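You operate a simulated robot arm through the tools that you are given. There is no shell and no other tool. Be economical: measure what you need, move in short steps, check, and stop when the job is done.

You are at the controls of a simulated robot arm. One attempt, no reset.

JOB
Lock the sample and zero ports and prove each tube with a tug.
Fine: swing each port's lever to locked, then tug its tube: the white and the blue tube must stay home. Both lenses end green; the black tube stays in the vent port. Drop nothing and pinch no finger.

It is judged by the outcome, as a careful person would: the job done as asked, and still so three seconds after it is handed in. It fails if anything else is knocked over, pushed out of place, dropped, spilled or broken.

ROBOT AND FRAMES
A 7-joint arm with a two-finger parallel gripper, fixed in place. Base frame: the origin is at the foot of the arm, x ahead of it, y to its left, z up. Lengths are in m, angles in rad, forces in N, time in s.
With the tool pointing down near the work surface it reaches from about 0.1 to 0.72 m from the base axis. Its first joint turns from -2.897 to 2.897 rad. Payload 3.91 kg.
The TCP is the grasp point between the finger pads, 0.03 m short of the fingertips. In the tool frame z runs along the fingers and y along their closing line. The gripper opens to 0.11 m. The fingers are 0.02 m wide and 0.01 m thick; the gripper's body (0.048 by 0.112 m) begins 0.055 m behind the TCP.
Orientation is told as [roll, pitch, yaw] about the base's x, y, z axes, in that order, counted from this pose: with the fingers straight down and closing along the base's y, the tool's x points along the base's -x, its y along +y and its z along -z.

CONTROLS
- The arm moves only by the tool apply_moves. Its argument "steps" is a list of rows, each an object of numbers (a shift or turn left out is 0, a gripper value left out holds the last): "tx", "ty", "tz": the shift along the tool's x, y, z in m; "ax", "ay", "az": the turn, a rotation vector about the tool's x, y, z in rad. In form: [{"tx": .., "ty": .., "tz": .., "ax": .., "ay": .., "az": ..}, ...]. A call has 1 to 10 rows; each row shifts and turns the commanded pose from where the row before left it, along the tool's axes as they then stand. "hand" is the gripper command, from -1 (fully open) to 1 (shut), values between in proportion, set as the call begins (left out, the last holds). Rows are played at 5 a second. More than 0.05 m and 0.15 rad between two rows, or a gripper value outside its range, and nothing of the call is played. Where a pose cannot be reached the arm comes as near as it can. A force on the tool above 40 N (or 10 N above the force at the start of the call, whichever is more), or a blocked arm, ends the call early, and 0.2 s more pass. The fingers move at their own pace (about 0.153 m/s each) and stop on an object; they squeeze with about 33 N. The grip force told is the motor's: it shows also when the fingers shut on nothing. Time passes only in rows, and 0.2 s behind the last, so rows that do not move let the fingers close. It gives the time, the measured TCP pose, the force on the tool (base axes), the opening and the grip force at its end, in the units of the frame above (readings bear some noise), with the torque about the TCP (base axes, N m) and any sound that the robot's microphone picked up, and new pictures: "show" is both (left out), scene, wrist or none.
- Cameras (640 x 400 px; columns grow to the right, rows downward): "scene" is fixed at [0.4012, 0.5002, 1.6477]; the picture's right is [-0.87, 0.50, 0.00], its down [0.32, 0.56, -0.77] and it looks along [-0.38, -0.67, -0.64] (base axes); focal length 214 px, centre (320, 200). "wrist" rides on the gripper at [0.077, 0.007, -0.114] in the tool frame; the picture's right is [-0.09, 1.00, 0.00], its down [-0.80, -0.07, -0.59] and it looks along [-0.59, -0.05, 0.80] (tool axes); focal length 270 px, centre (320, 200). There is no depth. A picture from a camera that has moved, and an enlarged one, comes with that camera's place and axes in the base frame and with its lens.
- slide_trunk(by): slides the trunk up (or, below 0, down) by that many m; the arm rides with it, the base frame stays. It gives what a move gives, with no picture.
- enlarge(camera, box): a new picture of the part [left, top, right, bottom] of that camera's present view, enlarged. It takes no simulated time.
- close_job(): hands the job in; it is judged then, once.

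Work in short steps. Places have to be worked out from the pictures, the camera data and where the tool is seen: move nearer, look again, correct. Check each grasp and each placing, and mend what went wrong. You have 120 turns and 200 pictures in all, those below and enlarged ones among them. Open the gripper and draw the arm clear of the work before you hand the job in, unless the task says otherwise; then end with one line.

The tools are called after "Request:" as a command line: name --argument value ..., lists and objects as JSON in quotes. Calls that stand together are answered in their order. apply_moves: Moves the arm, as the interface text tells. Its arguments: {"type":"object","properties":{"steps":{"type":"array","items":{"type":"object","properties":{"tx":{"type":"number"},"ty":{"type":"number"},"tz":{"type":"number"},"ax":{"type":"number"},"ay":{"type":"number"},"az":{"type":"number"}}}},"hand":{"type":"number"},"show":{"type":"string","enum":["both","scene","wrist","none"]}},"required":["steps"]} The other tools are called the same way: slide_trunk (by) slides the trunk up or down; enlarge (camera, box) takes an enlarged picture of a part of a camera's view; close_job () hands the job in.

At the start:

```text
time: 0.0
eef_pos: [0.2187, 0.4187, 1.374]
orientation: [0.002, 0.0, 0.001]
force: [-0.1, -0.2, -0.2]
wrist_torque: [0.02, 0.03, 0.01]
grip_width: 0.1101
grip_force: 0.1
trunk travel left (down, up): [-0.575, 0.035]
```

scene: 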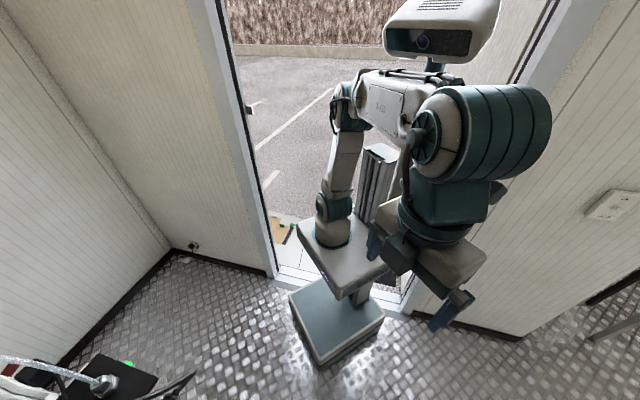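
wrist: 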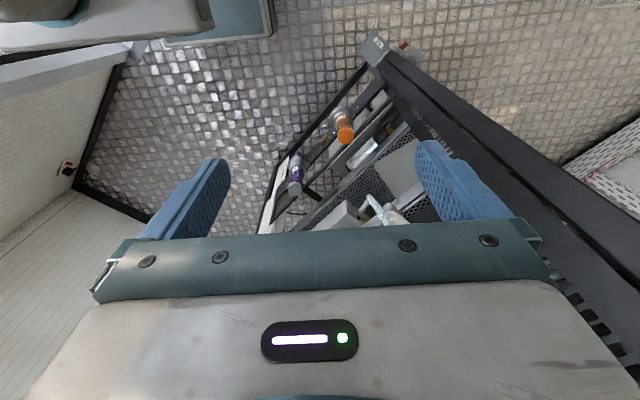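

The workpiece appears at the lower left of the scene view; I enlarge it for a better look.

Request:
enlarge --camera "scene" --box '[0, 300, 200, 400]'

Request:
enlarge --camera "wrist" --box '[200, 20, 520, 240]'

```text
3.20 times, centred on (100, 350) of scene
camera zoom: at [0.4012, 0.5002, 1.6477], right [-0.87, 0.5, 0.0], down [0.32, 0.56, -0.77], along [-0.38, -0.67, -0.64], focal length 686 px, centre (1024, -280)
```

zoom: 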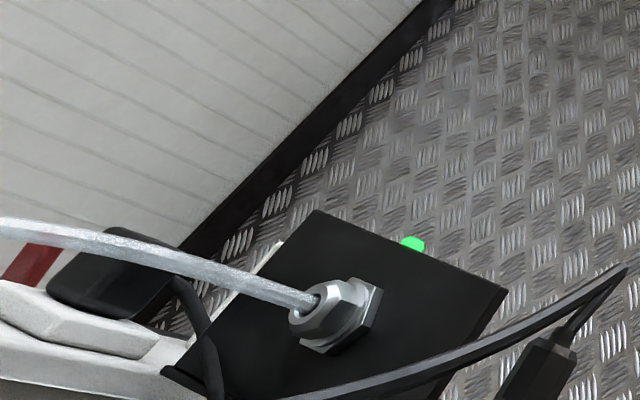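

```text
1.82 times, centred on (360, 130) of wrist
camera zoom: at [0.1424, 0.4253, 1.4868], right [0.09, 1.0, 0.0], down [0.8, -0.07, 0.59], along [0.59, -0.05, -0.8], focal length 491 px, centre (247, 327)
```

zoom: 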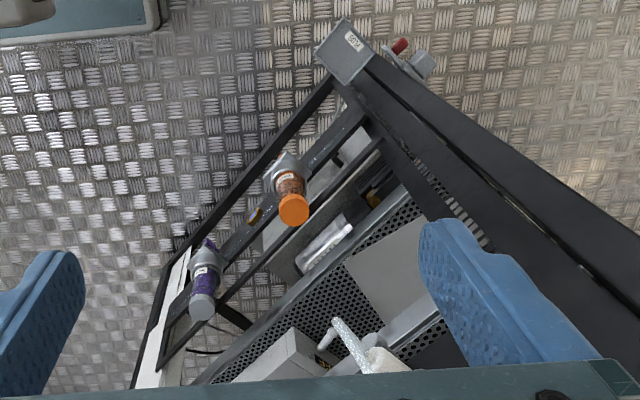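

The green lens lies toward +x, −y from the scene camera. I turn the tool clockwise in place to look that way.

Request:
apply_moves --steps '[{"az": 0.15}, {"az": 0.15}, {"az": 0.15}, {"az": 0.15}, {"az": 0.15}]' --show "both"

```text
time: 1.2
eef_pos: [0.2198, 0.4104, 1.3763]
orientation: [0.003, 0.004, -0.752]
force: [0.9, -0.1, -0.1]
wrist_torque: [0.03, 0.0, 0.02]
grip_width: 0.1101
grip_force: 0.0
trunk travel left (down, up): [-0.575, 0.035]
camera wrist: at [0.168, 0.469, 1.4896], right [0.74, 0.67, 0.0], down [0.54, -0.6, 0.59], along [0.4, -0.44, -0.81], focal length 270 px, centre (320, 200)
```

scene: 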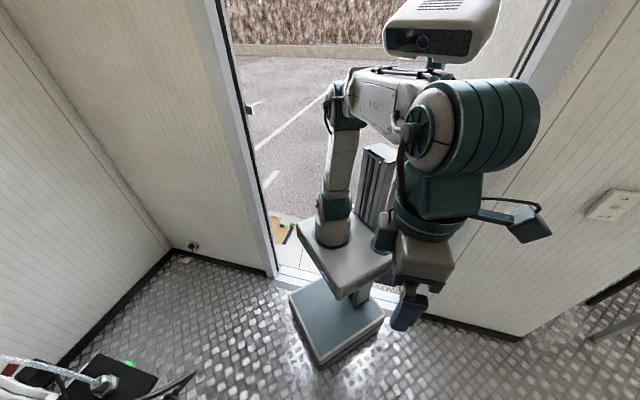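
wrist: 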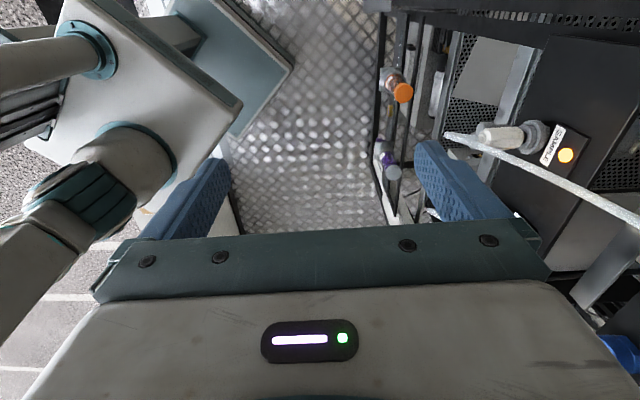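

The SAMPLE port with an amber lens is at the right. I enlarge it.

Request:
enlarge --camera "wrist" --box '[370, 0, 640, 170]'

```text
2.35 times, centred on (505, 85) of wrist
camera zoom: at [0.168, 0.469, 1.4896], right [0.74, 0.67, 0.0], down [0.54, -0.6, 0.59], along [0.4, -0.44, -0.81], focal length 636 px, centre (-115, 471)
```

zoom: 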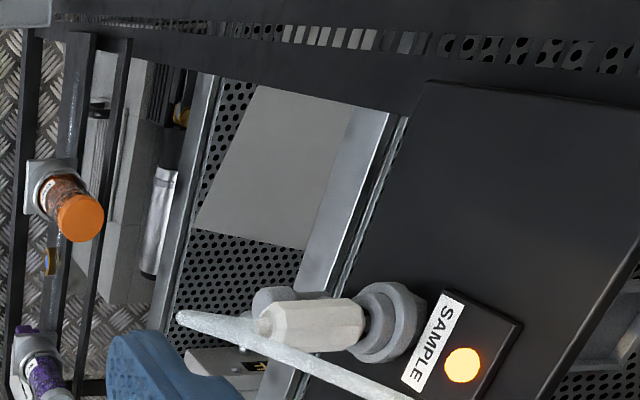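

I yaw back to face the rack (+x) and tilt the fingers forward so that the camera sees the ports.

Request:
apply_moves --steps '[{"az": -0.15}, {"az": -0.15}, {"az": -0.15}, {"az": -0.15}, {"az": -0.15}, {"az": -0.15}, {"ay": -0.15}, {"ay": -0.15}, {"ay": -0.15}]' --show "wrist"

```text
time: 3.2
eef_pos: [0.2183, 0.4106, 1.3752]
orientation: [0.008, -0.454, 0.15]
force: [0.3, 0.5, 0.4]
wrist_torque: [0.02, 0.01, 0.02]
grip_width: 0.1101
grip_force: 0.0
trunk travel left (down, up): [-0.575, 0.035]
camera wrist: at [0.0993, 0.3993, 1.4443], right [-0.07, 1.0, 0.04], down [0.47, -0.01, 0.89], along [0.88, 0.09, -0.46], focal length 270 px, centre (320, 200)
```

wrist: 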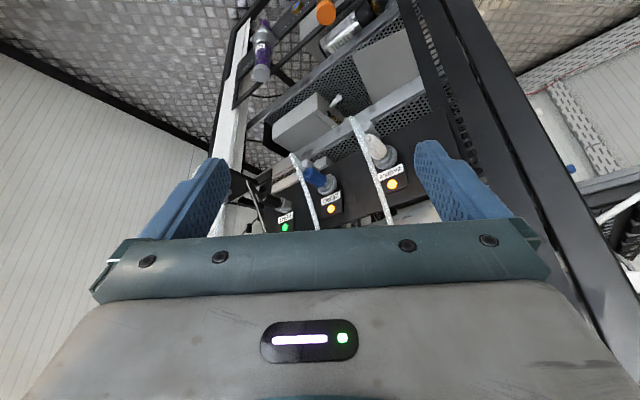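

Request:
enlarge --camera "wrist" --box '[220, 80, 440, 240]'

```text
2.50 times, centred on (330, 160) of wrist
camera zoom: at [0.0993, 0.3993, 1.4443], right [-0.07, 1.0, 0.04], down [0.47, -0.01, 0.89], along [0.88, 0.09, -0.46], focal length 676 px, centre (295, 300)
```

zoom: 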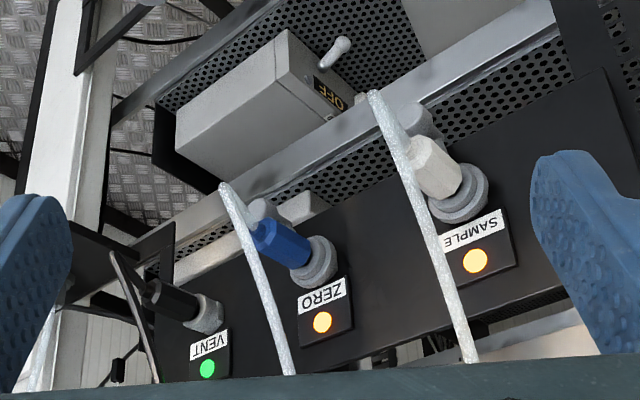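

Rough triangulation puts the SAMPLE lens at (0.435, 0.54, 1.24), ZERO about (0.50, 0.46) and VENT about (0.58, 0.38), on a panel facing the robot diagonally. I yaw to face the panel squarely and shift right for a frontal view.

Request:
apply_moves --steps '[{"ty": -0.04, "tz": 0.0}, {"ty": -0.04}, {"ax": -0.0658, "az": -0.1348, "ty": -0.03}, {"ax": -0.0658, "az": -0.1348, "ty": -0.02}, {"ax": -0.0658, "az": -0.1348, "tz": 0.02}, {"ax": -0.0658, "az": -0.1348, "tz": 0.02}]' --show "both"

```text
time: 4.6
eef_pos: [0.2565, 0.292, 1.3364]
orientation: [0.007, -0.454, 0.75]
force: [1.2, -0.5, -0.7]
wrist_torque: [0.01, -0.02, 0.0]
grip_width: 0.1099
grip_force: 0.1
trunk travel left (down, up): [-0.575, 0.035]
camera wrist: at [0.166, 0.2154, 1.4057], right [-0.62, 0.78, 0.04], down [0.39, 0.26, 0.89], along [0.68, 0.57, -0.46], focal length 270 px, centre (320, 200)
```

scene: 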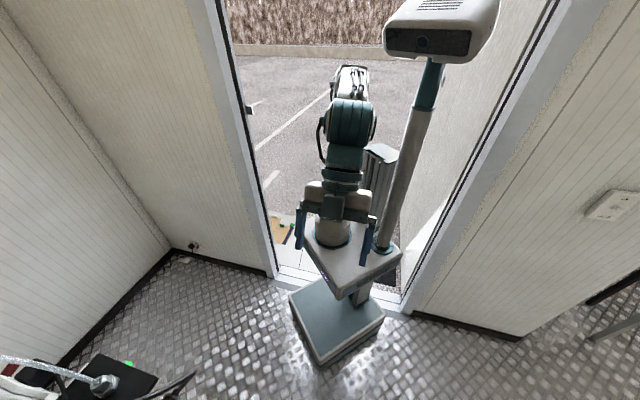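
wrist: 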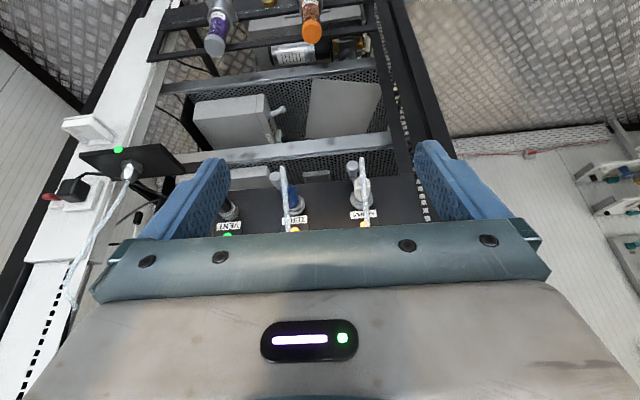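

The hand hides the ports; I tilt up more and lower to look at them horizontally.

Request:
apply_moves --steps '[{"ay": -0.15, "tz": 0.02}, {"ay": -0.15, "tx": 0.03}, {"ay": -0.15, "tx": 0.03}]' --show "wrist"

Request:
enlarge --camera "wrist" --box '[180, 60, 460, 240]'

```text
time: 5.4
eef_pos: [0.2289, 0.266, 1.2827]
orientation: [0.009, -0.908, 0.744]
force: [-0.1, -0.4, -0.5]
wrist_torque: [0.02, -0.01, 0.02]
grip_width: 0.1102
grip_force: 0.0
trunk travel left (down, up): [-0.575, 0.035]
camera wrist: at [0.1244, 0.1776, 1.2916], right [-0.64, 0.76, 0.08], down [0.07, -0.04, 1.0], along [0.76, 0.64, -0.03], focal length 270 px, centre (320, 200)
```

wrist: 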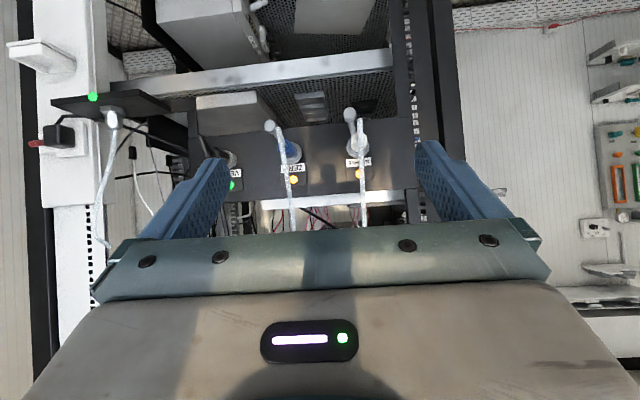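

```text
2.22 times, centred on (320, 150) of wrist
camera zoom: at [0.1244, 0.1776, 1.2916], right [-0.64, 0.76, 0.08], down [0.07, -0.04, 1.0], along [0.76, 0.64, -0.03], focal length 601 px, centre (320, 311)
```

zoom: 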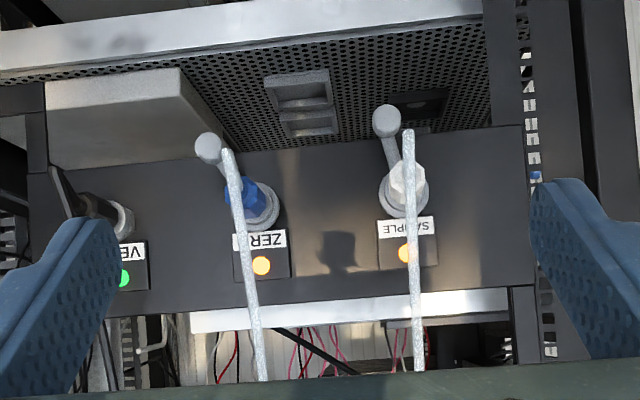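

Lever knobs (grey) hang down from SAMPLE and ZERO; each tube leaves its sleeve and bends upward. I shift right to see the VENT port's lever as the locked reference.

Request:
apply_moves --steps '[{"ty": -0.04}, {"ty": -0.04}, {"ty": -0.03, "tz": 0.02}]' --show "none"

Request:
enlarge --camera "wrist" --box '[200, 80, 440, 240]'

```text
time: 6.2
eef_pos: [0.3175, 0.1957, 1.2668]
orientation: [0.009, -0.905, 0.745]
force: [0.3, -0.6, -0.3]
wrist_torque: [-0.02, -0.02, 0.0]
grip_width: 0.1102
grip_force: 0.2
trunk travel left (down, up): [-0.575, 0.035]
```

```text
2.50 times, centred on (320, 160) of wrist
camera zoom: at [0.213, 0.1067, 1.2763], right [-0.64, 0.76, 0.07], down [0.07, -0.04, 1.0], along [0.76, 0.64, -0.03], focal length 676 px, centre (320, 300)
```

zoom: 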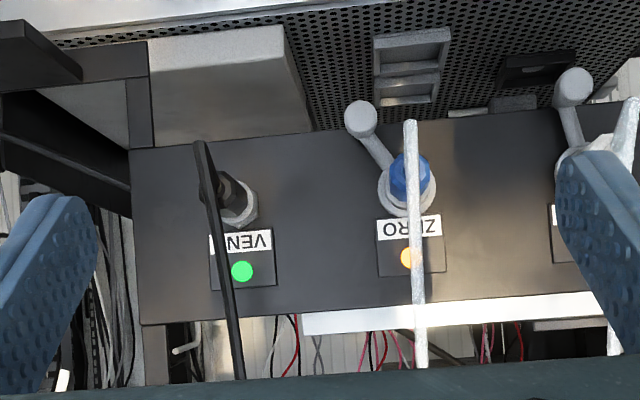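

VENT has no lever, so the locked direction must be found out. I lower the hand beneath the tube elbows, square up to the panel (yaw ≈0.92) and look from below.

Request:
apply_moves --steps '[{"tx": 0.036, "tz": 0.028}, {"tx": 0.036, "tz": 0.028}, {"tx": 0.036, "tz": 0.028}, {"ax": -0.067, "az": -0.0523}, {"ax": -0.067, "az": -0.0523}, {"ay": -0.15}, {"ay": -0.15, "ty": 0.027}]' --show "wrist"

Request:
enlarge --camera "wrist" --box '[200, 100, 480, 260]'

```text
time: 7.8
eef_pos: [0.3826, 0.2612, 1.22]
orientation: [0.018, -1.203, 0.905]
force: [0.0, 0.8, -1.0]
wrist_torque: [-0.04, -0.01, -0.02]
grip_width: 0.1099
grip_force: 0.1
out of reach, approached as far as the arm can: row 1, 2, 3, 6, 7
trunk travel left (down, up): [-0.575, 0.035]
camera wrist: at [0.2956, 0.1589, 1.1892], right [-0.78, 0.63, 0.09], down [-0.1, -0.26, 0.96], along [0.62, 0.74, 0.26], focal length 270 px, centre (320, 200)
```

wrist: 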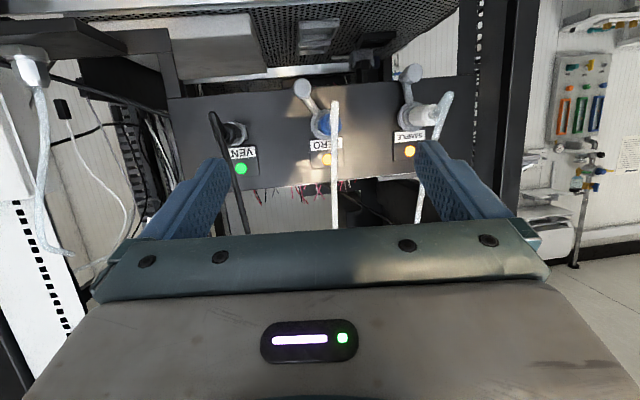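

```text
2.29 times, centred on (340, 180) of wrist
camera zoom: at [0.2956, 0.1589, 1.1892], right [-0.78, 0.63, 0.09], down [-0.1, -0.26, 0.96], along [0.62, 0.74, 0.26], focal length 618 px, centre (274, 246)
```

zoom: 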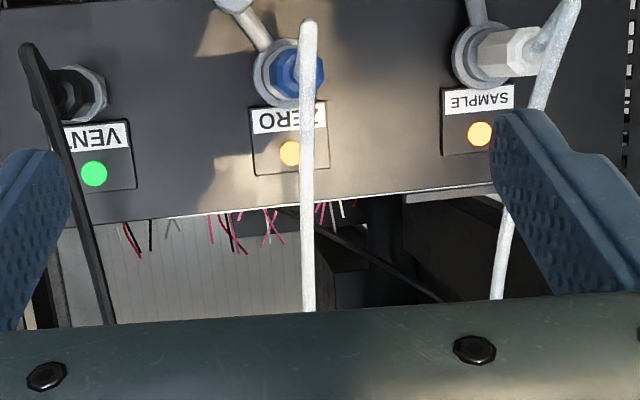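

The arm was near its lower reach; I slide the trunk down to bring the hand beneath the tubes.

Request:
slide_trunk --by -0.15

Request:
enlarge --camera "wrist" --box '[160, 80, 520, 280]'

```text
time: 9.6
eef_pos: [0.3795, 0.2606, 1.0711]
orientation: [0.017, -1.205, 0.905]
force: [0.7, -0.2, -1.1]
wrist_torque: [-0.01, -0.02, -0.03]
grip_width: 0.11
grip_force: 0.2
trunk travel left (down, up): [-0.425, 0.185]
```

```text
1.78 times, centred on (340, 180) of wrist
camera zoom: at [0.2938, 0.1586, 1.0396], right [-0.77, 0.63, 0.09], down [-0.1, -0.26, 0.96], along [0.62, 0.74, 0.26], focal length 480 px, centre (284, 236)
```

zoom: 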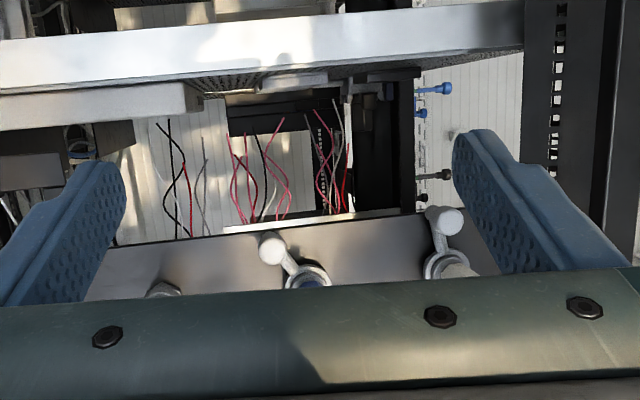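

Triangulated from two views: ZERO knob ≈(0.525, 0.416, 1.143), pivot ≈(0.538, 0.479, 1.186); SAMPLE knob ≈(0.429, 0.515, 1.136), pivot ≈(0.446, 0.552, 1.186). Panel yaw ≈0.90. I pitch the fingers slightly above horizontal to keep the hand below the tubes.

Request:
apply_moves --steps '[{"ay": -0.15}, {"ay": -0.15}, {"ay": -0.15}, {"ay": -0.15}]' --show "wrist"

```text
time: 10.6
eef_pos: [0.4282, 0.282, 1.0974]
orientation: [3.113, -1.338, -2.192]
force: [-0.3, -0.3, 0.4]
wrist_torque: [0.0, 0.02, 0.0]
grip_width: 0.11
grip_force: 0.1
out of reach, approached as far as the arm can: row 1, 2, 3, 4
trunk travel left (down, up): [-0.425, 0.185]
camera wrist: at [0.3656, 0.2131, 0.9938], right [-0.81, 0.58, 0.09], down [-0.4, -0.65, 0.64], along [0.43, 0.48, 0.76], focal length 270 px, centre (320, 200)
```

wrist: 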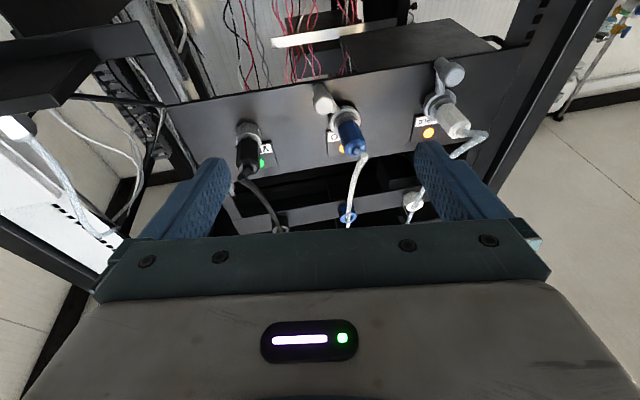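

Request:
enlarge --camera "wrist" --box '[210, 40, 510, 240]'

```text
2.00 times, centred on (360, 140) of wrist
camera zoom: at [0.3656, 0.2131, 0.9938], right [-0.81, 0.58, 0.09], down [-0.4, -0.65, 0.64], along [0.43, 0.48, 0.76], focal length 541 px, centre (240, 320)
```

zoom: 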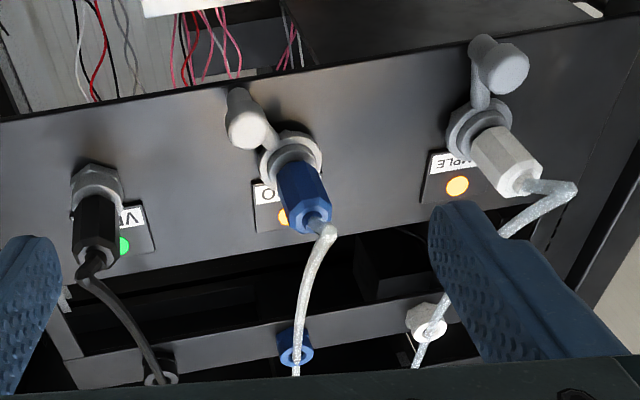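

Clear view: each lever is a collar arm with a cylindrical knob; the tubes run up to guides. I partly close the gripper (~6 cm) and advance toward the ZERO knob by small steps.

Request:
apply_moves --steps '[{"tz": 0.03, "tx": -0.003, "ax": 0.0487, "az": -0.0115}, {"tz": 0.03, "tx": -0.003}]' --hand -0.09 --show "wrist"

```text
time: 11.2
eef_pos: [0.4606, 0.3329, 1.1141]
orientation: [3.127, -1.341, -2.253]
force: [0.0, 0.3, -0.1]
wrist_torque: [0.01, -0.02, -0.03]
grip_width: 0.06
grip_force: 0.1
trunk travel left (down, up): [-0.425, 0.185]
camera wrist: at [0.3961, 0.2662, 1.0126], right [-0.78, 0.62, 0.09], down [-0.43, -0.63, 0.64], along [0.46, 0.46, 0.76], focal length 270 px, centre (320, 200)
```

wrist: 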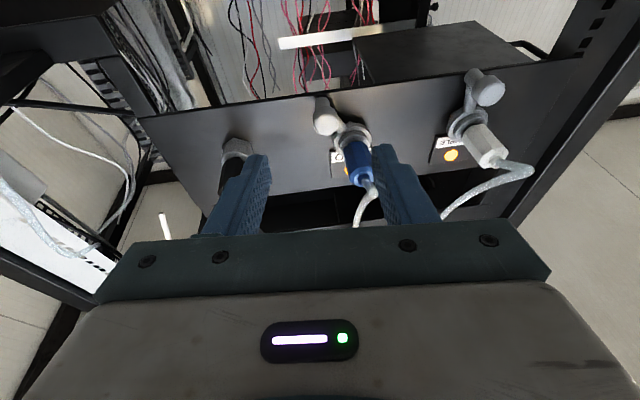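

Knob estimate confirmed by this view. I advance ~8 cm so the fingertips straddle the ZERO knob.

Request:
apply_moves --steps '[{"tz": 0.03, "tx": -0.001, "ty": 0.001}, {"tz": 0.03, "tx": -0.001, "ty": 0.001}, {"tz": 0.02, "tx": -0.001}]' --show "wrist"

Request:
enlarge --camera "wrist" --box '[200, 80, 460, 250]'

```text
time: 11.9
eef_pos: [0.5107, 0.3898, 1.1374]
orientation: [3.117, -1.338, -2.243]
force: [0.3, -0.4, -0.2]
wrist_torque: [0.02, 0.01, 0.0]
grip_width: 0.0598
grip_force: 0.1
trunk travel left (down, up): [-0.425, 0.185]
camera wrist: at [0.4445, 0.3239, 1.0348], right [-0.78, 0.62, 0.09], down [-0.43, -0.63, 0.64], along [0.46, 0.46, 0.76], focal length 270 px, centre (320, 200)
```

wrist: 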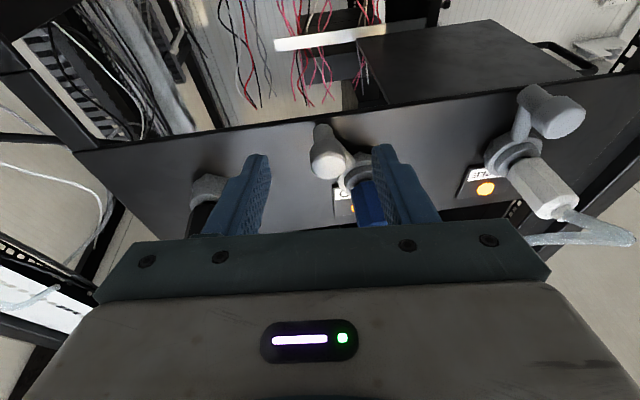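

```text
2.35 times, centred on (330, 165) of wrist
camera zoom: at [0.4445, 0.3239, 1.0348], right [-0.78, 0.62, 0.09], down [-0.43, -0.63, 0.64], along [0.46, 0.46, 0.76], focal length 636 px, centre (296, 282)
```

zoom: 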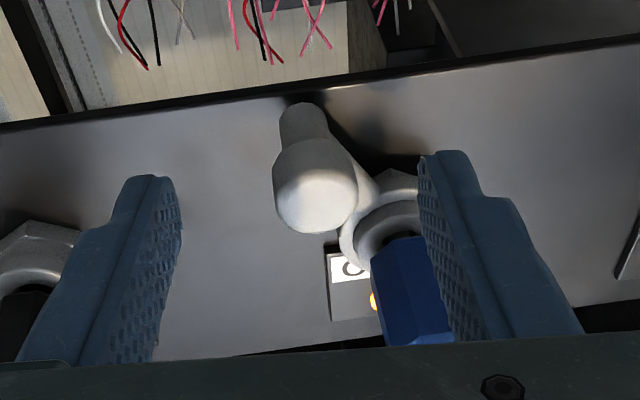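

Fingertips are level with the knob face, straddling it. I go 2 cm further, shift 4 mm left, then close gently on the knob.

Request:
apply_moves --steps '[{"tz": 0.01, "tx": 0.001, "ty": 0.003}, {"tz": 0.008, "tx": 0.001, "ty": 0.002}]' --show "none"

Request:
apply_moves --steps '[{}, {}]' --hand 0.45 --show "wrist"

Request:
enlarge --camera "wrist" --box '[200, 80, 460, 250]'

```text
time: 12.6
eef_pos: [0.5183, 0.4059, 1.1385]
orientation: [3.116, -1.339, -2.243]
force: [-0.2, -0.3, -0.4]
wrist_torque: [-0.02, -0.02, -0.03]
grip_width: 0.06
grip_force: 0.0
trunk travel left (down, up): [-0.425, 0.185]
```

```text
time: 13.2
eef_pos: [0.5174, 0.4053, 1.1386]
orientation: [3.113, -1.339, -2.244]
force: [0.3, -0.9, 0.3]
wrist_torque: [-0.02, -0.02, 0.02]
grip_width: 0.0304
grip_force: 0.0
trunk travel left (down, up): [-0.425, 0.185]
camera wrist: at [0.4524, 0.3388, 1.0369], right [-0.78, 0.62, 0.09], down [-0.43, -0.63, 0.64], along [0.46, 0.46, 0.76], focal length 270 px, centre (320, 200)
```

wrist: 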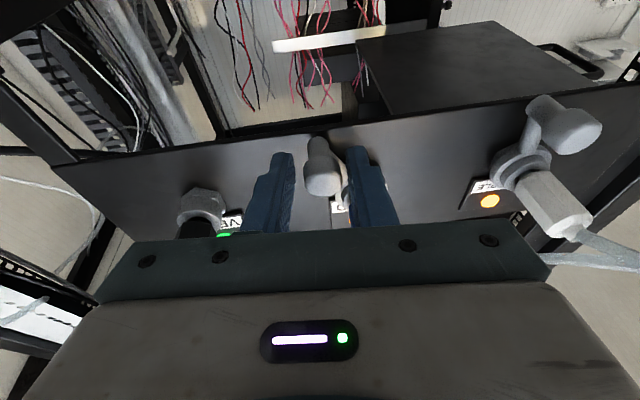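

```text
2.35 times, centred on (330, 165) of wrist
camera zoom: at [0.4524, 0.3388, 1.0369], right [-0.78, 0.62, 0.09], down [-0.43, -0.63, 0.64], along [0.46, 0.46, 0.76], focal length 636 px, centre (296, 282)
```

zoom: 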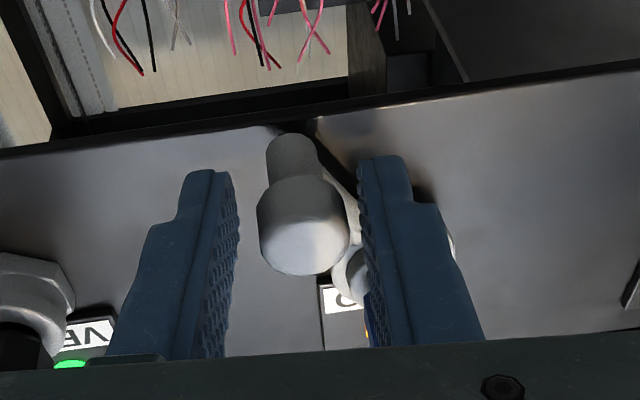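

The fingers cage the ZERO knob. I try a small swing to the right/up about the port axis and watch the force.

Request:
apply_moves --steps '[{"ty": -0.004}, {"ty": -0.0055, "tx": -0.004, "tz": 0.001}, {"ty": -0.0055, "tx": -0.006, "tz": 0.001}]' --show "wrist"

Request:
enlarge --camera "wrist" --box '[200, 80, 460, 250]'

```text
time: 13.9
eef_pos: [0.5248, 0.3981, 1.1503]
orientation: [3.127, -1.342, -2.248]
force: [-10.7, 10.4, -4.7]
wrist_torque: [-0.15, 0.0, 0.14]
grip_width: 0.0378
grip_force: 6.8
trunk travel left (down, up): [-0.425, 0.185]
camera wrist: at [0.4603, 0.3318, 1.0477], right [-0.78, 0.62, 0.09], down [-0.43, -0.63, 0.64], along [0.46, 0.46, 0.76], focal length 270 px, centre (320, 200)
```

wrist: 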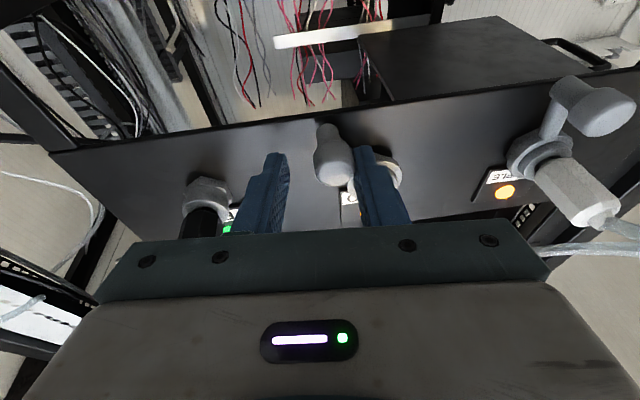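

```text
2.35 times, centred on (330, 165) of wrist
camera zoom: at [0.4603, 0.3318, 1.0477], right [-0.78, 0.62, 0.09], down [-0.43, -0.63, 0.64], along [0.46, 0.46, 0.76], focal length 636 px, centre (296, 282)
```

zoom: 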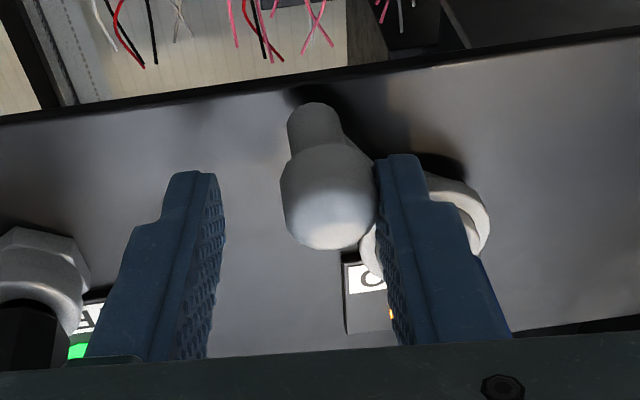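

The lever is blocked to the right (≈15 N, didn't move), so locked lies to the left. I reverse and push it left along the arc.

Request:
apply_moves --steps '[{"ty": 0.015, "tx": 0.01, "tz": -0.002}, {"ty": 0.01, "tx": 0.004, "tz": -0.001}, {"ty": 0.01, "tx": 0.003}]' --show "wrist"

Request:
enlarge --camera "wrist" --box '[200, 80, 460, 250]'

```text
time: 14.8
eef_pos: [0.4997, 0.4192, 1.1328]
orientation: [3.116, -1.338, -2.242]
force: [-0.3, 0.6, 0.0]
wrist_torque: [0.0, 0.01, -0.02]
grip_width: 0.0302
grip_force: 0.1
trunk travel left (down, up): [-0.425, 0.185]
camera wrist: at [0.4349, 0.353, 1.0305], right [-0.78, 0.62, 0.09], down [-0.43, -0.63, 0.64], along [0.46, 0.46, 0.76], focal length 270 px, centre (320, 200)
```

wrist: 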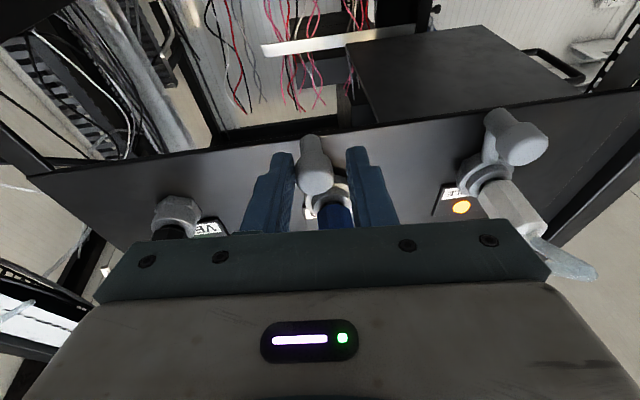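

```text
2.35 times, centred on (330, 165) of wrist
camera zoom: at [0.4349, 0.353, 1.0305], right [-0.78, 0.62, 0.09], down [-0.43, -0.63, 0.64], along [0.46, 0.46, 0.76], focal length 636 px, centre (296, 282)
```

zoom: 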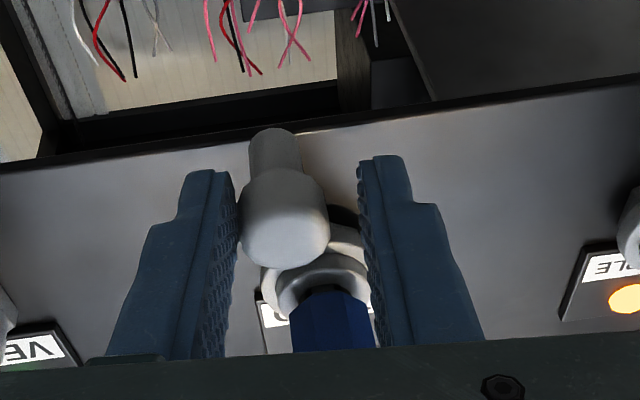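

The lever follows freely. I continue pushing left and slightly up on the arc.

Request:
apply_moves --steps '[{"ty": 0.012}, {"ty": 0.012, "tx": -0.002}, {"ty": 0.012, "tx": -0.004}]' --show "wrist"

Request:
enlarge --camera "wrist" --box '[200, 80, 460, 250]'

```text
time: 15.6
eef_pos: [0.4758, 0.4374, 1.1387]
orientation: [3.098, -1.338, -2.228]
force: [0.8, -0.1, -0.6]
wrist_torque: [0.02, -0.02, 0.05]
grip_width: 0.0301
grip_force: 0.1
trunk travel left (down, up): [-0.425, 0.185]
camera wrist: at [0.4096, 0.3711, 1.0369], right [-0.78, 0.62, 0.1], down [-0.43, -0.63, 0.64], along [0.46, 0.46, 0.76], focal length 270 px, centre (320, 200)
```

wrist: 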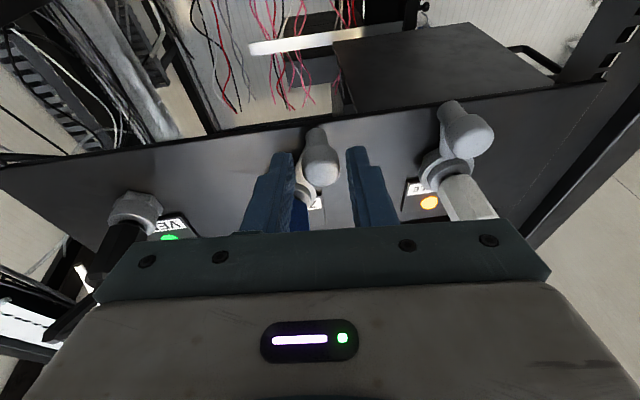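

```text
2.35 times, centred on (330, 165) of wrist
camera zoom: at [0.4096, 0.3711, 1.0369], right [-0.78, 0.62, 0.1], down [-0.43, -0.63, 0.64], along [0.46, 0.46, 0.76], focal length 636 px, centre (296, 282)
```

zoom: 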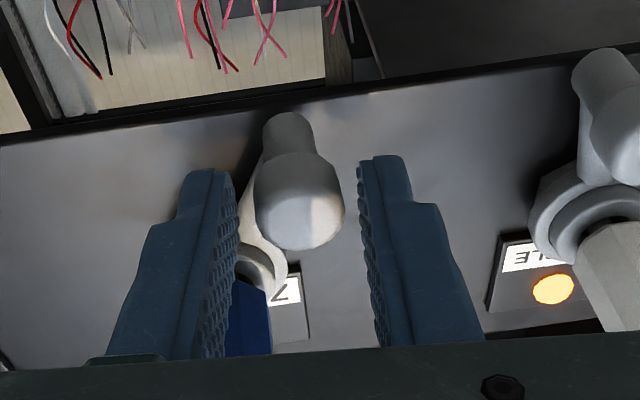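

ZERO lever is now left of down, still free. I continue the arc while rolling the hand with the lever.

Request:
apply_moves --steps '[{"ty": 0.004, "tx": -0.004, "tz": 0.001, "az": 0.15}, {"ty": 0.0056, "tx": -0.0037, "tz": 0.001, "az": 0.15}, {"ty": 0.0061, "tx": -0.0028, "tz": 0.001, "az": 0.15}, {"ty": 0.0058, "tx": -0.0027, "tz": 0.001, "az": 0.15}]' --show "wrist"

Request:
enlarge --camera "wrist" --box '[200, 80, 460, 250]'

```text
time: 16.6
eef_pos: [0.4712, 0.4365, 1.1638]
orientation: [1.97, -0.917, -1.031]
force: [6.3, -12.9, 6.8]
wrist_torque: [0.09, -0.4, -0.29]
grip_width: 0.0332
grip_force: 3.2
out of reach, approached as far as the arm can: row 1, 3
trunk travel left (down, up): [-0.425, 0.185]
camera wrist: at [0.3699, 0.3968, 1.0788], right [-0.68, 0.38, 0.63], down [-0.08, -0.89, 0.46], along [0.73, 0.26, 0.63], focal length 270 px, centre (320, 200)
```

wrist: 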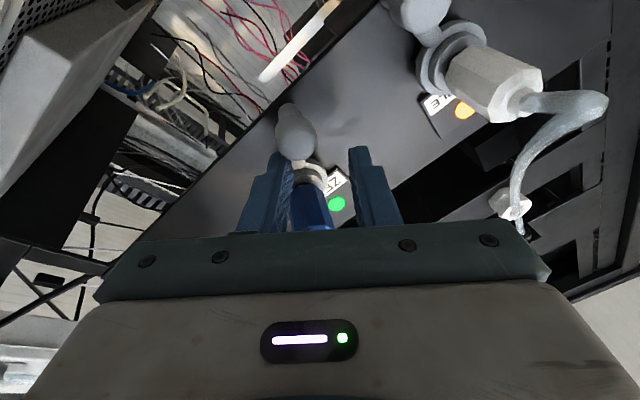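

```text
2.35 times, centred on (330, 165) of wrist
camera zoom: at [0.3699, 0.3968, 1.0788], right [-0.68, 0.38, 0.63], down [-0.08, -0.89, 0.46], along [0.73, 0.26, 0.63], focal length 636 px, centre (296, 282)
```

zoom: 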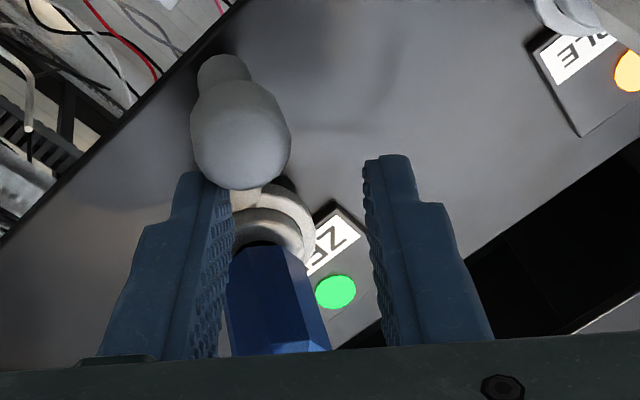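

ZERO lens is green: locked. I relieve the push by backing off to the right and downward, then check.

Request:
apply_moves --steps '[{"ty": -0.006, "tx": 0.002}, {"ty": -0.004, "tx": 0.004}]' --show "wrist"

Request:
enlarge --camera "wrist" --box '[200, 80, 460, 250]'

```text
time: 17.1
eef_pos: [0.4716, 0.4429, 1.1459]
orientation: [1.94, -0.912, -0.988]
force: [2.9, -0.9, -4.8]
wrist_torque: [0.29, -0.25, 0.2]
grip_width: 0.0309
grip_force: 0.1
trunk travel left (down, up): [-0.425, 0.185]
camera wrist: at [0.3702, 0.4, 1.0628], right [-0.68, 0.37, 0.64], down [-0.05, -0.89, 0.46], along [0.74, 0.28, 0.62], focal length 270 px, centre (320, 200)
```

wrist: 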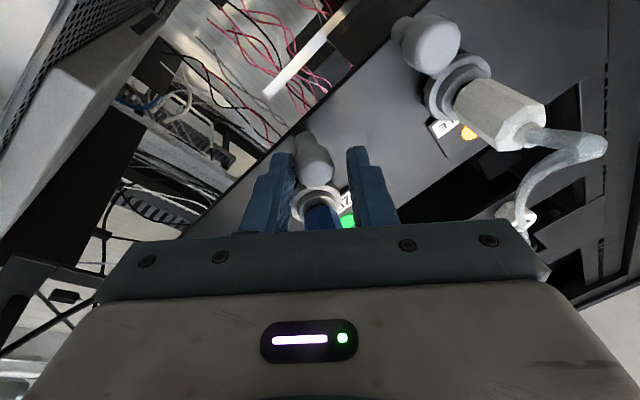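

```text
2.35 times, centred on (330, 165) of wrist
camera zoom: at [0.3702, 0.4, 1.0628], right [-0.68, 0.37, 0.64], down [-0.05, -0.89, 0.46], along [0.74, 0.28, 0.62], focal length 636 px, centre (296, 282)
```

zoom: 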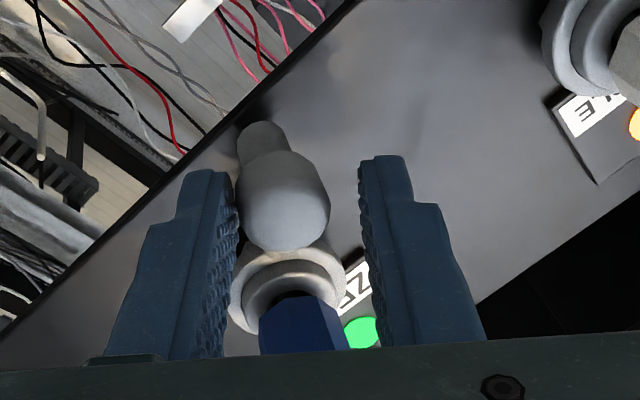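

Lens stays green. A light contact remains; I retract straight back.

Request:
apply_moves --steps '[{"tz": -0.015, "tx": 0.004}, {"tz": -0.02, "tx": 0.004}, {"tz": -0.02}]' --show "wrist"

Request:
enlarge --camera "wrist" --box '[200, 60, 520, 250]'

```text
time: 17.9
eef_pos: [0.4341, 0.4056, 1.1311]
orientation: [1.966, -0.927, -1.02]
force: [0.1, 0.2, 0.4]
wrist_torque: [0.0, 0.0, -0.01]
grip_width: 0.0303
grip_force: 0.0
trunk travel left (down, up): [-0.425, 0.185]
camera wrist: at [0.3334, 0.3637, 1.0458], right [-0.68, 0.38, 0.62], down [-0.07, -0.88, 0.46], along [0.73, 0.27, 0.63], focal length 270 px, centre (320, 200)
```

wrist: 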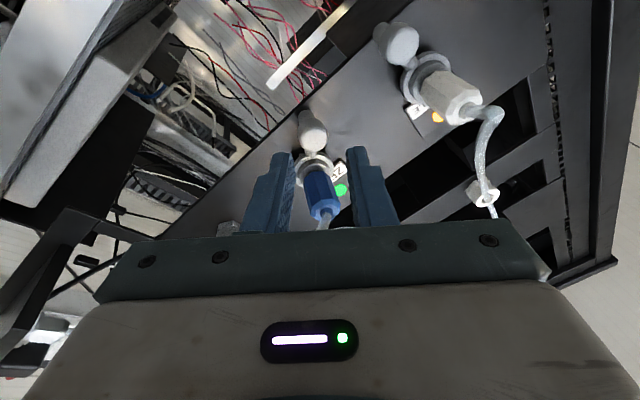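

```text
2.00 times, centred on (360, 155) of wrist
camera zoom: at [0.3334, 0.3637, 1.0458], right [-0.68, 0.38, 0.62], down [-0.07, -0.88, 0.46], along [0.73, 0.27, 0.63], focal length 541 px, centre (240, 290)
```

zoom: 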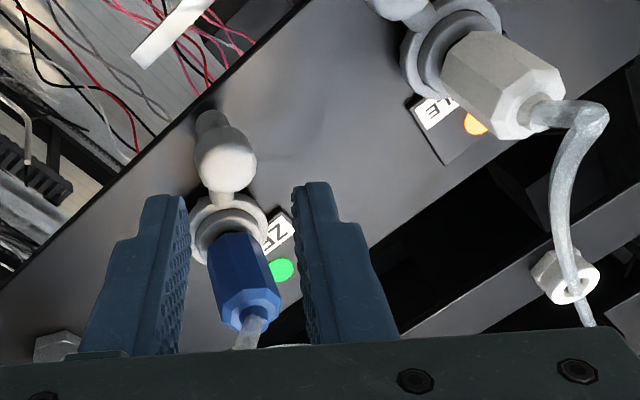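

Clear and still green. I retract further and unroll the hand.

Request:
apply_moves --steps '[{"tz": -0.03}, {"tz": -0.02}, {"az": -0.15}, {"az": -0.15}, {"az": -0.15}, {"az": -0.15}]' --show "wrist"

```text
time: 19.4
eef_pos: [0.4028, 0.3697, 1.1206]
orientation: [3.123, -1.339, -2.251]
force: [0.9, -0.1, 0.1]
wrist_torque: [0.0, 0.0, 0.03]
grip_width: 0.0304
grip_force: 0.0
trunk travel left (down, up): [-0.425, 0.185]
camera wrist: at [0.3368, 0.3037, 1.0179], right [-0.78, 0.63, 0.09], down [-0.43, -0.63, 0.64], along [0.46, 0.46, 0.76], focal length 270 px, centre (320, 200)
```

wrist: 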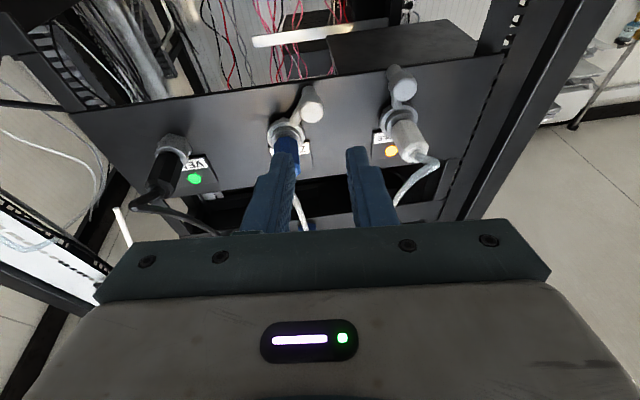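

Zero remains locked and green. I move left in front of the SAMPLE lever and advance part way, opening to ~5 cm.

Request:
apply_moves --steps '[{"ty": 0.036, "tx": 0.005}, {"ty": 0.0365, "tx": 0.005}, {"tz": 0.03}, {"tz": 0.03}]' --hand 0.05 --show "wrist"

Request:
enlarge --camera "wrist" --box '[200, 60, 460, 240]'

```text
time: 20.4
eef_pos: [0.3988, 0.4194, 1.1368]
orientation: [3.113, -1.338, -2.243]
force: [0.7, -0.7, -0.9]
wrist_torque: [0.0, 0.03, 0.07]
grip_width: 0.0521
grip_force: 0.1
out of reach, approached as far as the arm can: row 2, 3, 4
trunk travel left (down, up): [-0.425, 0.185]
camera wrist: at [0.3333, 0.3528, 1.0356], right [-0.78, 0.62, 0.09], down [-0.43, -0.63, 0.64], along [0.46, 0.46, 0.76], focal length 270 px, centre (320, 200)
```

wrist: 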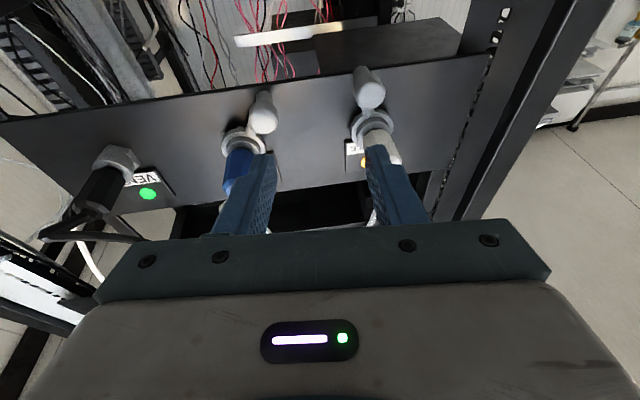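

```text
2.22 times, centred on (330, 150) of wrist
camera zoom: at [0.3333, 0.3528, 1.0356], right [-0.78, 0.62, 0.09], down [-0.43, -0.63, 0.64], along [0.46, 0.46, 0.76], focal length 601 px, centre (298, 311)
```

zoom: 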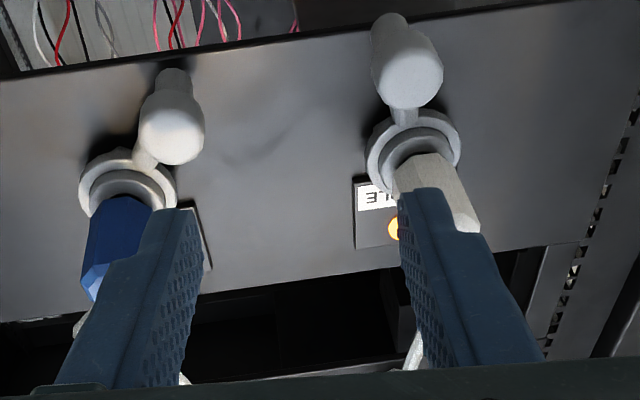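

The arm is near its reach limit here. The lower shelf is well behind the panel plane, so I back off slightly, slide the trunk down 8 cm and raise the hand relative to it.

Request:
apply_moves --steps '[{"tz": -0.03}, {"tz": -0.02}]' --show "none"

Request:
slide_trunk --by -0.1

Request:
apply_moves --steps '[{"tx": -0.035, "tz": 0.005}, {"tx": -0.035, "tz": 0.005}]' --show "wrist"

```text
time: 20.9
eef_pos: [0.3667, 0.3809, 1.1272]
orientation: [3.111, -1.339, -2.239]
force: [-0.1, -0.5, 0.3]
wrist_torque: [0.0, 0.0, -0.01]
grip_width: 0.0525
grip_force: 0.0
trunk travel left (down, up): [-0.425, 0.185]
```

```text
time: 22.3
eef_pos: [0.3686, 0.3814, 1.0264]
orientation: [3.114, -1.339, -2.243]
force: [0.4, -0.3, 0.1]
wrist_torque: [0.0, -0.01, 0.02]
grip_width: 0.0522
grip_force: 0.0
trunk travel left (down, up): [-0.325, 0.285]
```

```text
time: 22.9
eef_pos: [0.3648, 0.3758, 1.0987]
orientation: [3.109, -1.339, -2.235]
force: [0.5, 0.2, -0.2]
wrist_torque: [0.01, -0.02, 0.05]
grip_width: 0.0527
grip_force: 0.0
trunk travel left (down, up): [-0.325, 0.285]
camera wrist: at [0.299, 0.309, 0.9961], right [-0.78, 0.62, 0.09], down [-0.43, -0.63, 0.64], along [0.46, 0.46, 0.76], focal length 270 px, centre (320, 200)
```

wrist: 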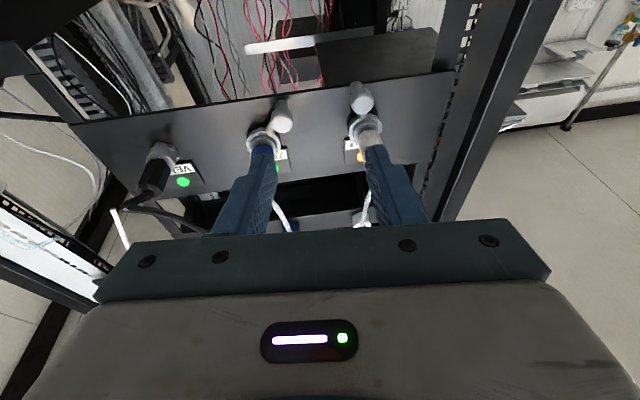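

Tracking is exact again. I shift left to line up with the SAMPLE knob and advance 8 cm.

Request:
apply_moves --steps '[{"ty": 0.0374, "tx": -0.002}, {"tz": 0.04, "tx": -0.001}, {"tz": 0.04, "tx": -0.001}]' --show "wrist"

Request:
enlarge --camera "wrist" --box '[200, 60, 460, 240]'

```text
time: 23.7
eef_pos: [0.386, 0.4593, 1.1214]
orientation: [3.112, -1.34, -2.242]
force: [0.0, 0.5, -0.1]
wrist_torque: [0.01, 0.0, -0.03]
grip_width: 0.0523
grip_force: 0.1
trunk travel left (down, up): [-0.325, 0.285]
camera wrist: at [0.3203, 0.3931, 1.0188], right [-0.78, 0.62, 0.09], down [-0.43, -0.63, 0.64], along [0.46, 0.46, 0.76], focal length 270 px, centre (320, 200)
```

wrist: 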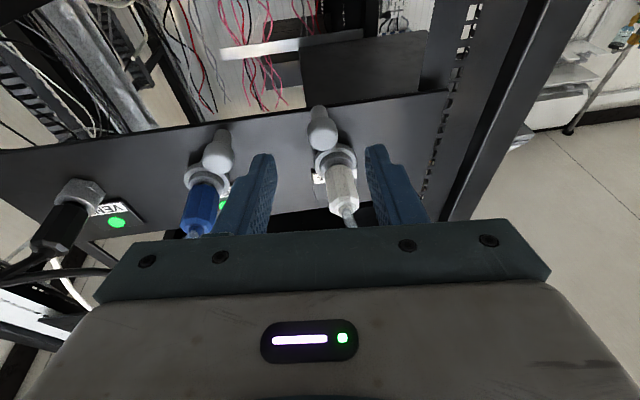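

```text
2.22 times, centred on (330, 150) of wrist
camera zoom: at [0.3203, 0.3931, 1.0188], right [-0.78, 0.62, 0.09], down [-0.43, -0.63, 0.64], along [0.46, 0.46, 0.76], focal length 601 px, centre (298, 311)
```

zoom: 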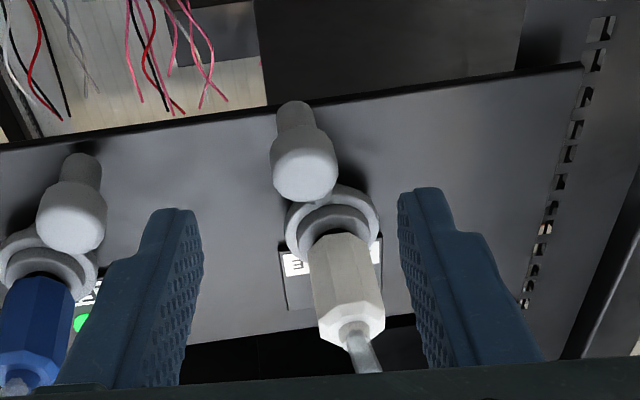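

The SAMPLE knob is aligned between the fingers. I advance 4 cm and narrow the cage.

Request:
apply_moves --steps '[{"tz": 0.02, "tx": 0.001}, {"tz": 0.018, "tx": 0.001}]' --show "none"

Request:
apply_moves --steps '[{}, {}]' --hand 0.45 --show "wrist"

Request:
enlarge --camera "wrist" --box '[200, 60, 460, 240]'

```text
time: 24.3
eef_pos: [0.4089, 0.4873, 1.1276]
orientation: [3.114, -1.341, -2.241]
force: [-0.5, -0.7, 0.0]
wrist_torque: [0.02, -0.02, -0.02]
grip_width: 0.0524
grip_force: 0.1
trunk travel left (down, up): [-0.325, 0.285]
```

```text
time: 24.9
eef_pos: [0.4091, 0.4868, 1.1278]
orientation: [3.114, -1.34, -2.242]
force: [-0.1, 0.6, -0.8]
wrist_torque: [-0.01, 0.0, 0.03]
grip_width: 0.0302
grip_force: 0.1
trunk travel left (down, up): [-0.325, 0.285]
camera wrist: at [0.3434, 0.4203, 1.0254], right [-0.78, 0.62, 0.09], down [-0.43, -0.63, 0.64], along [0.46, 0.46, 0.76], focal length 270 px, centre (320, 200)
```

wrist: 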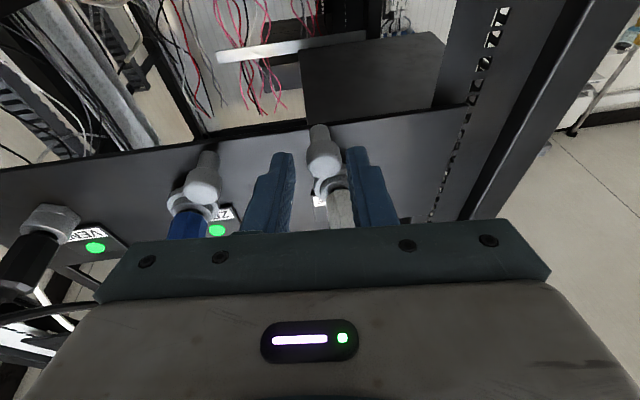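

```text
2.22 times, centred on (330, 150) of wrist
camera zoom: at [0.3434, 0.4203, 1.0254], right [-0.78, 0.62, 0.09], down [-0.43, -0.63, 0.64], along [0.46, 0.46, 0.76], focal length 601 px, centre (298, 311)
```

zoom: 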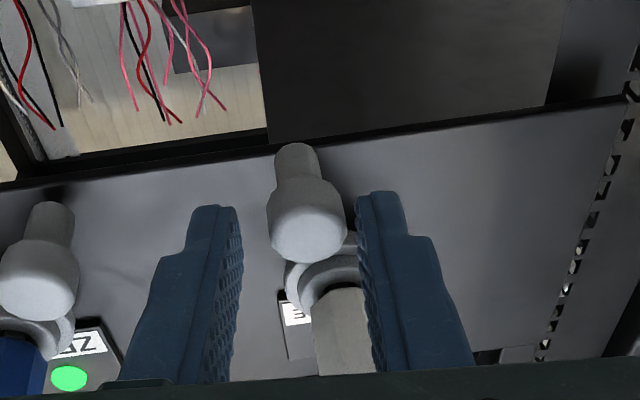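

Caged. I push the SAMPLE lever left along the arc, in two stages.

Request:
apply_moves --steps '[{"ty": 0.012, "tx": 0.001}, {"ty": 0.01, "tx": 0.001}, {"ty": 0.01}]' --show "wrist"

Request:
enlarge --camera "wrist" --box '[200, 60, 460, 240]'

```text
time: 25.7
eef_pos: [0.3852, 0.5064, 1.1254]
orientation: [3.114, -1.338, -2.242]
force: [-2.1, -2.7, -0.3]
wrist_torque: [0.01, 0.02, -0.03]
grip_width: 0.0305
grip_force: 0.9
trunk travel left (down, up): [-0.325, 0.285]
camera wrist: at [0.3192, 0.441, 1.0237], right [-0.78, 0.62, 0.09], down [-0.43, -0.63, 0.64], along [0.46, 0.46, 0.76], focal length 270 px, centre (320, 200)
```

wrist: 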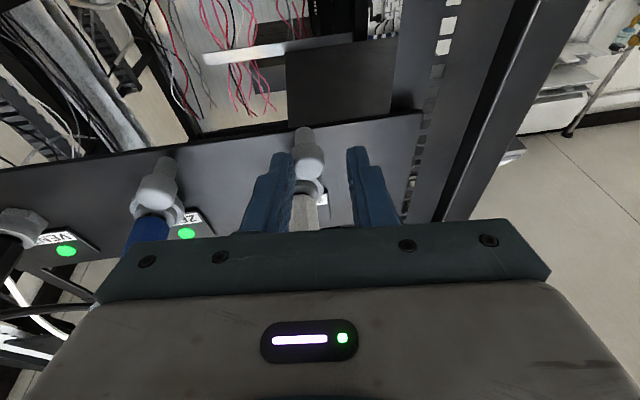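

```text
2.22 times, centred on (330, 150) of wrist
camera zoom: at [0.3192, 0.441, 1.0237], right [-0.78, 0.62, 0.09], down [-0.43, -0.63, 0.64], along [0.46, 0.46, 0.76], focal length 601 px, centre (298, 311)
```

zoom: 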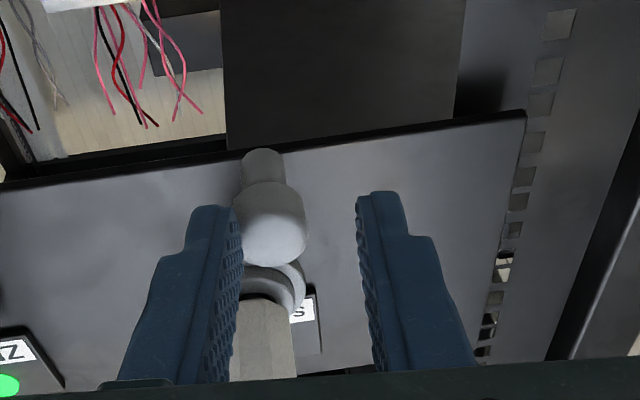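

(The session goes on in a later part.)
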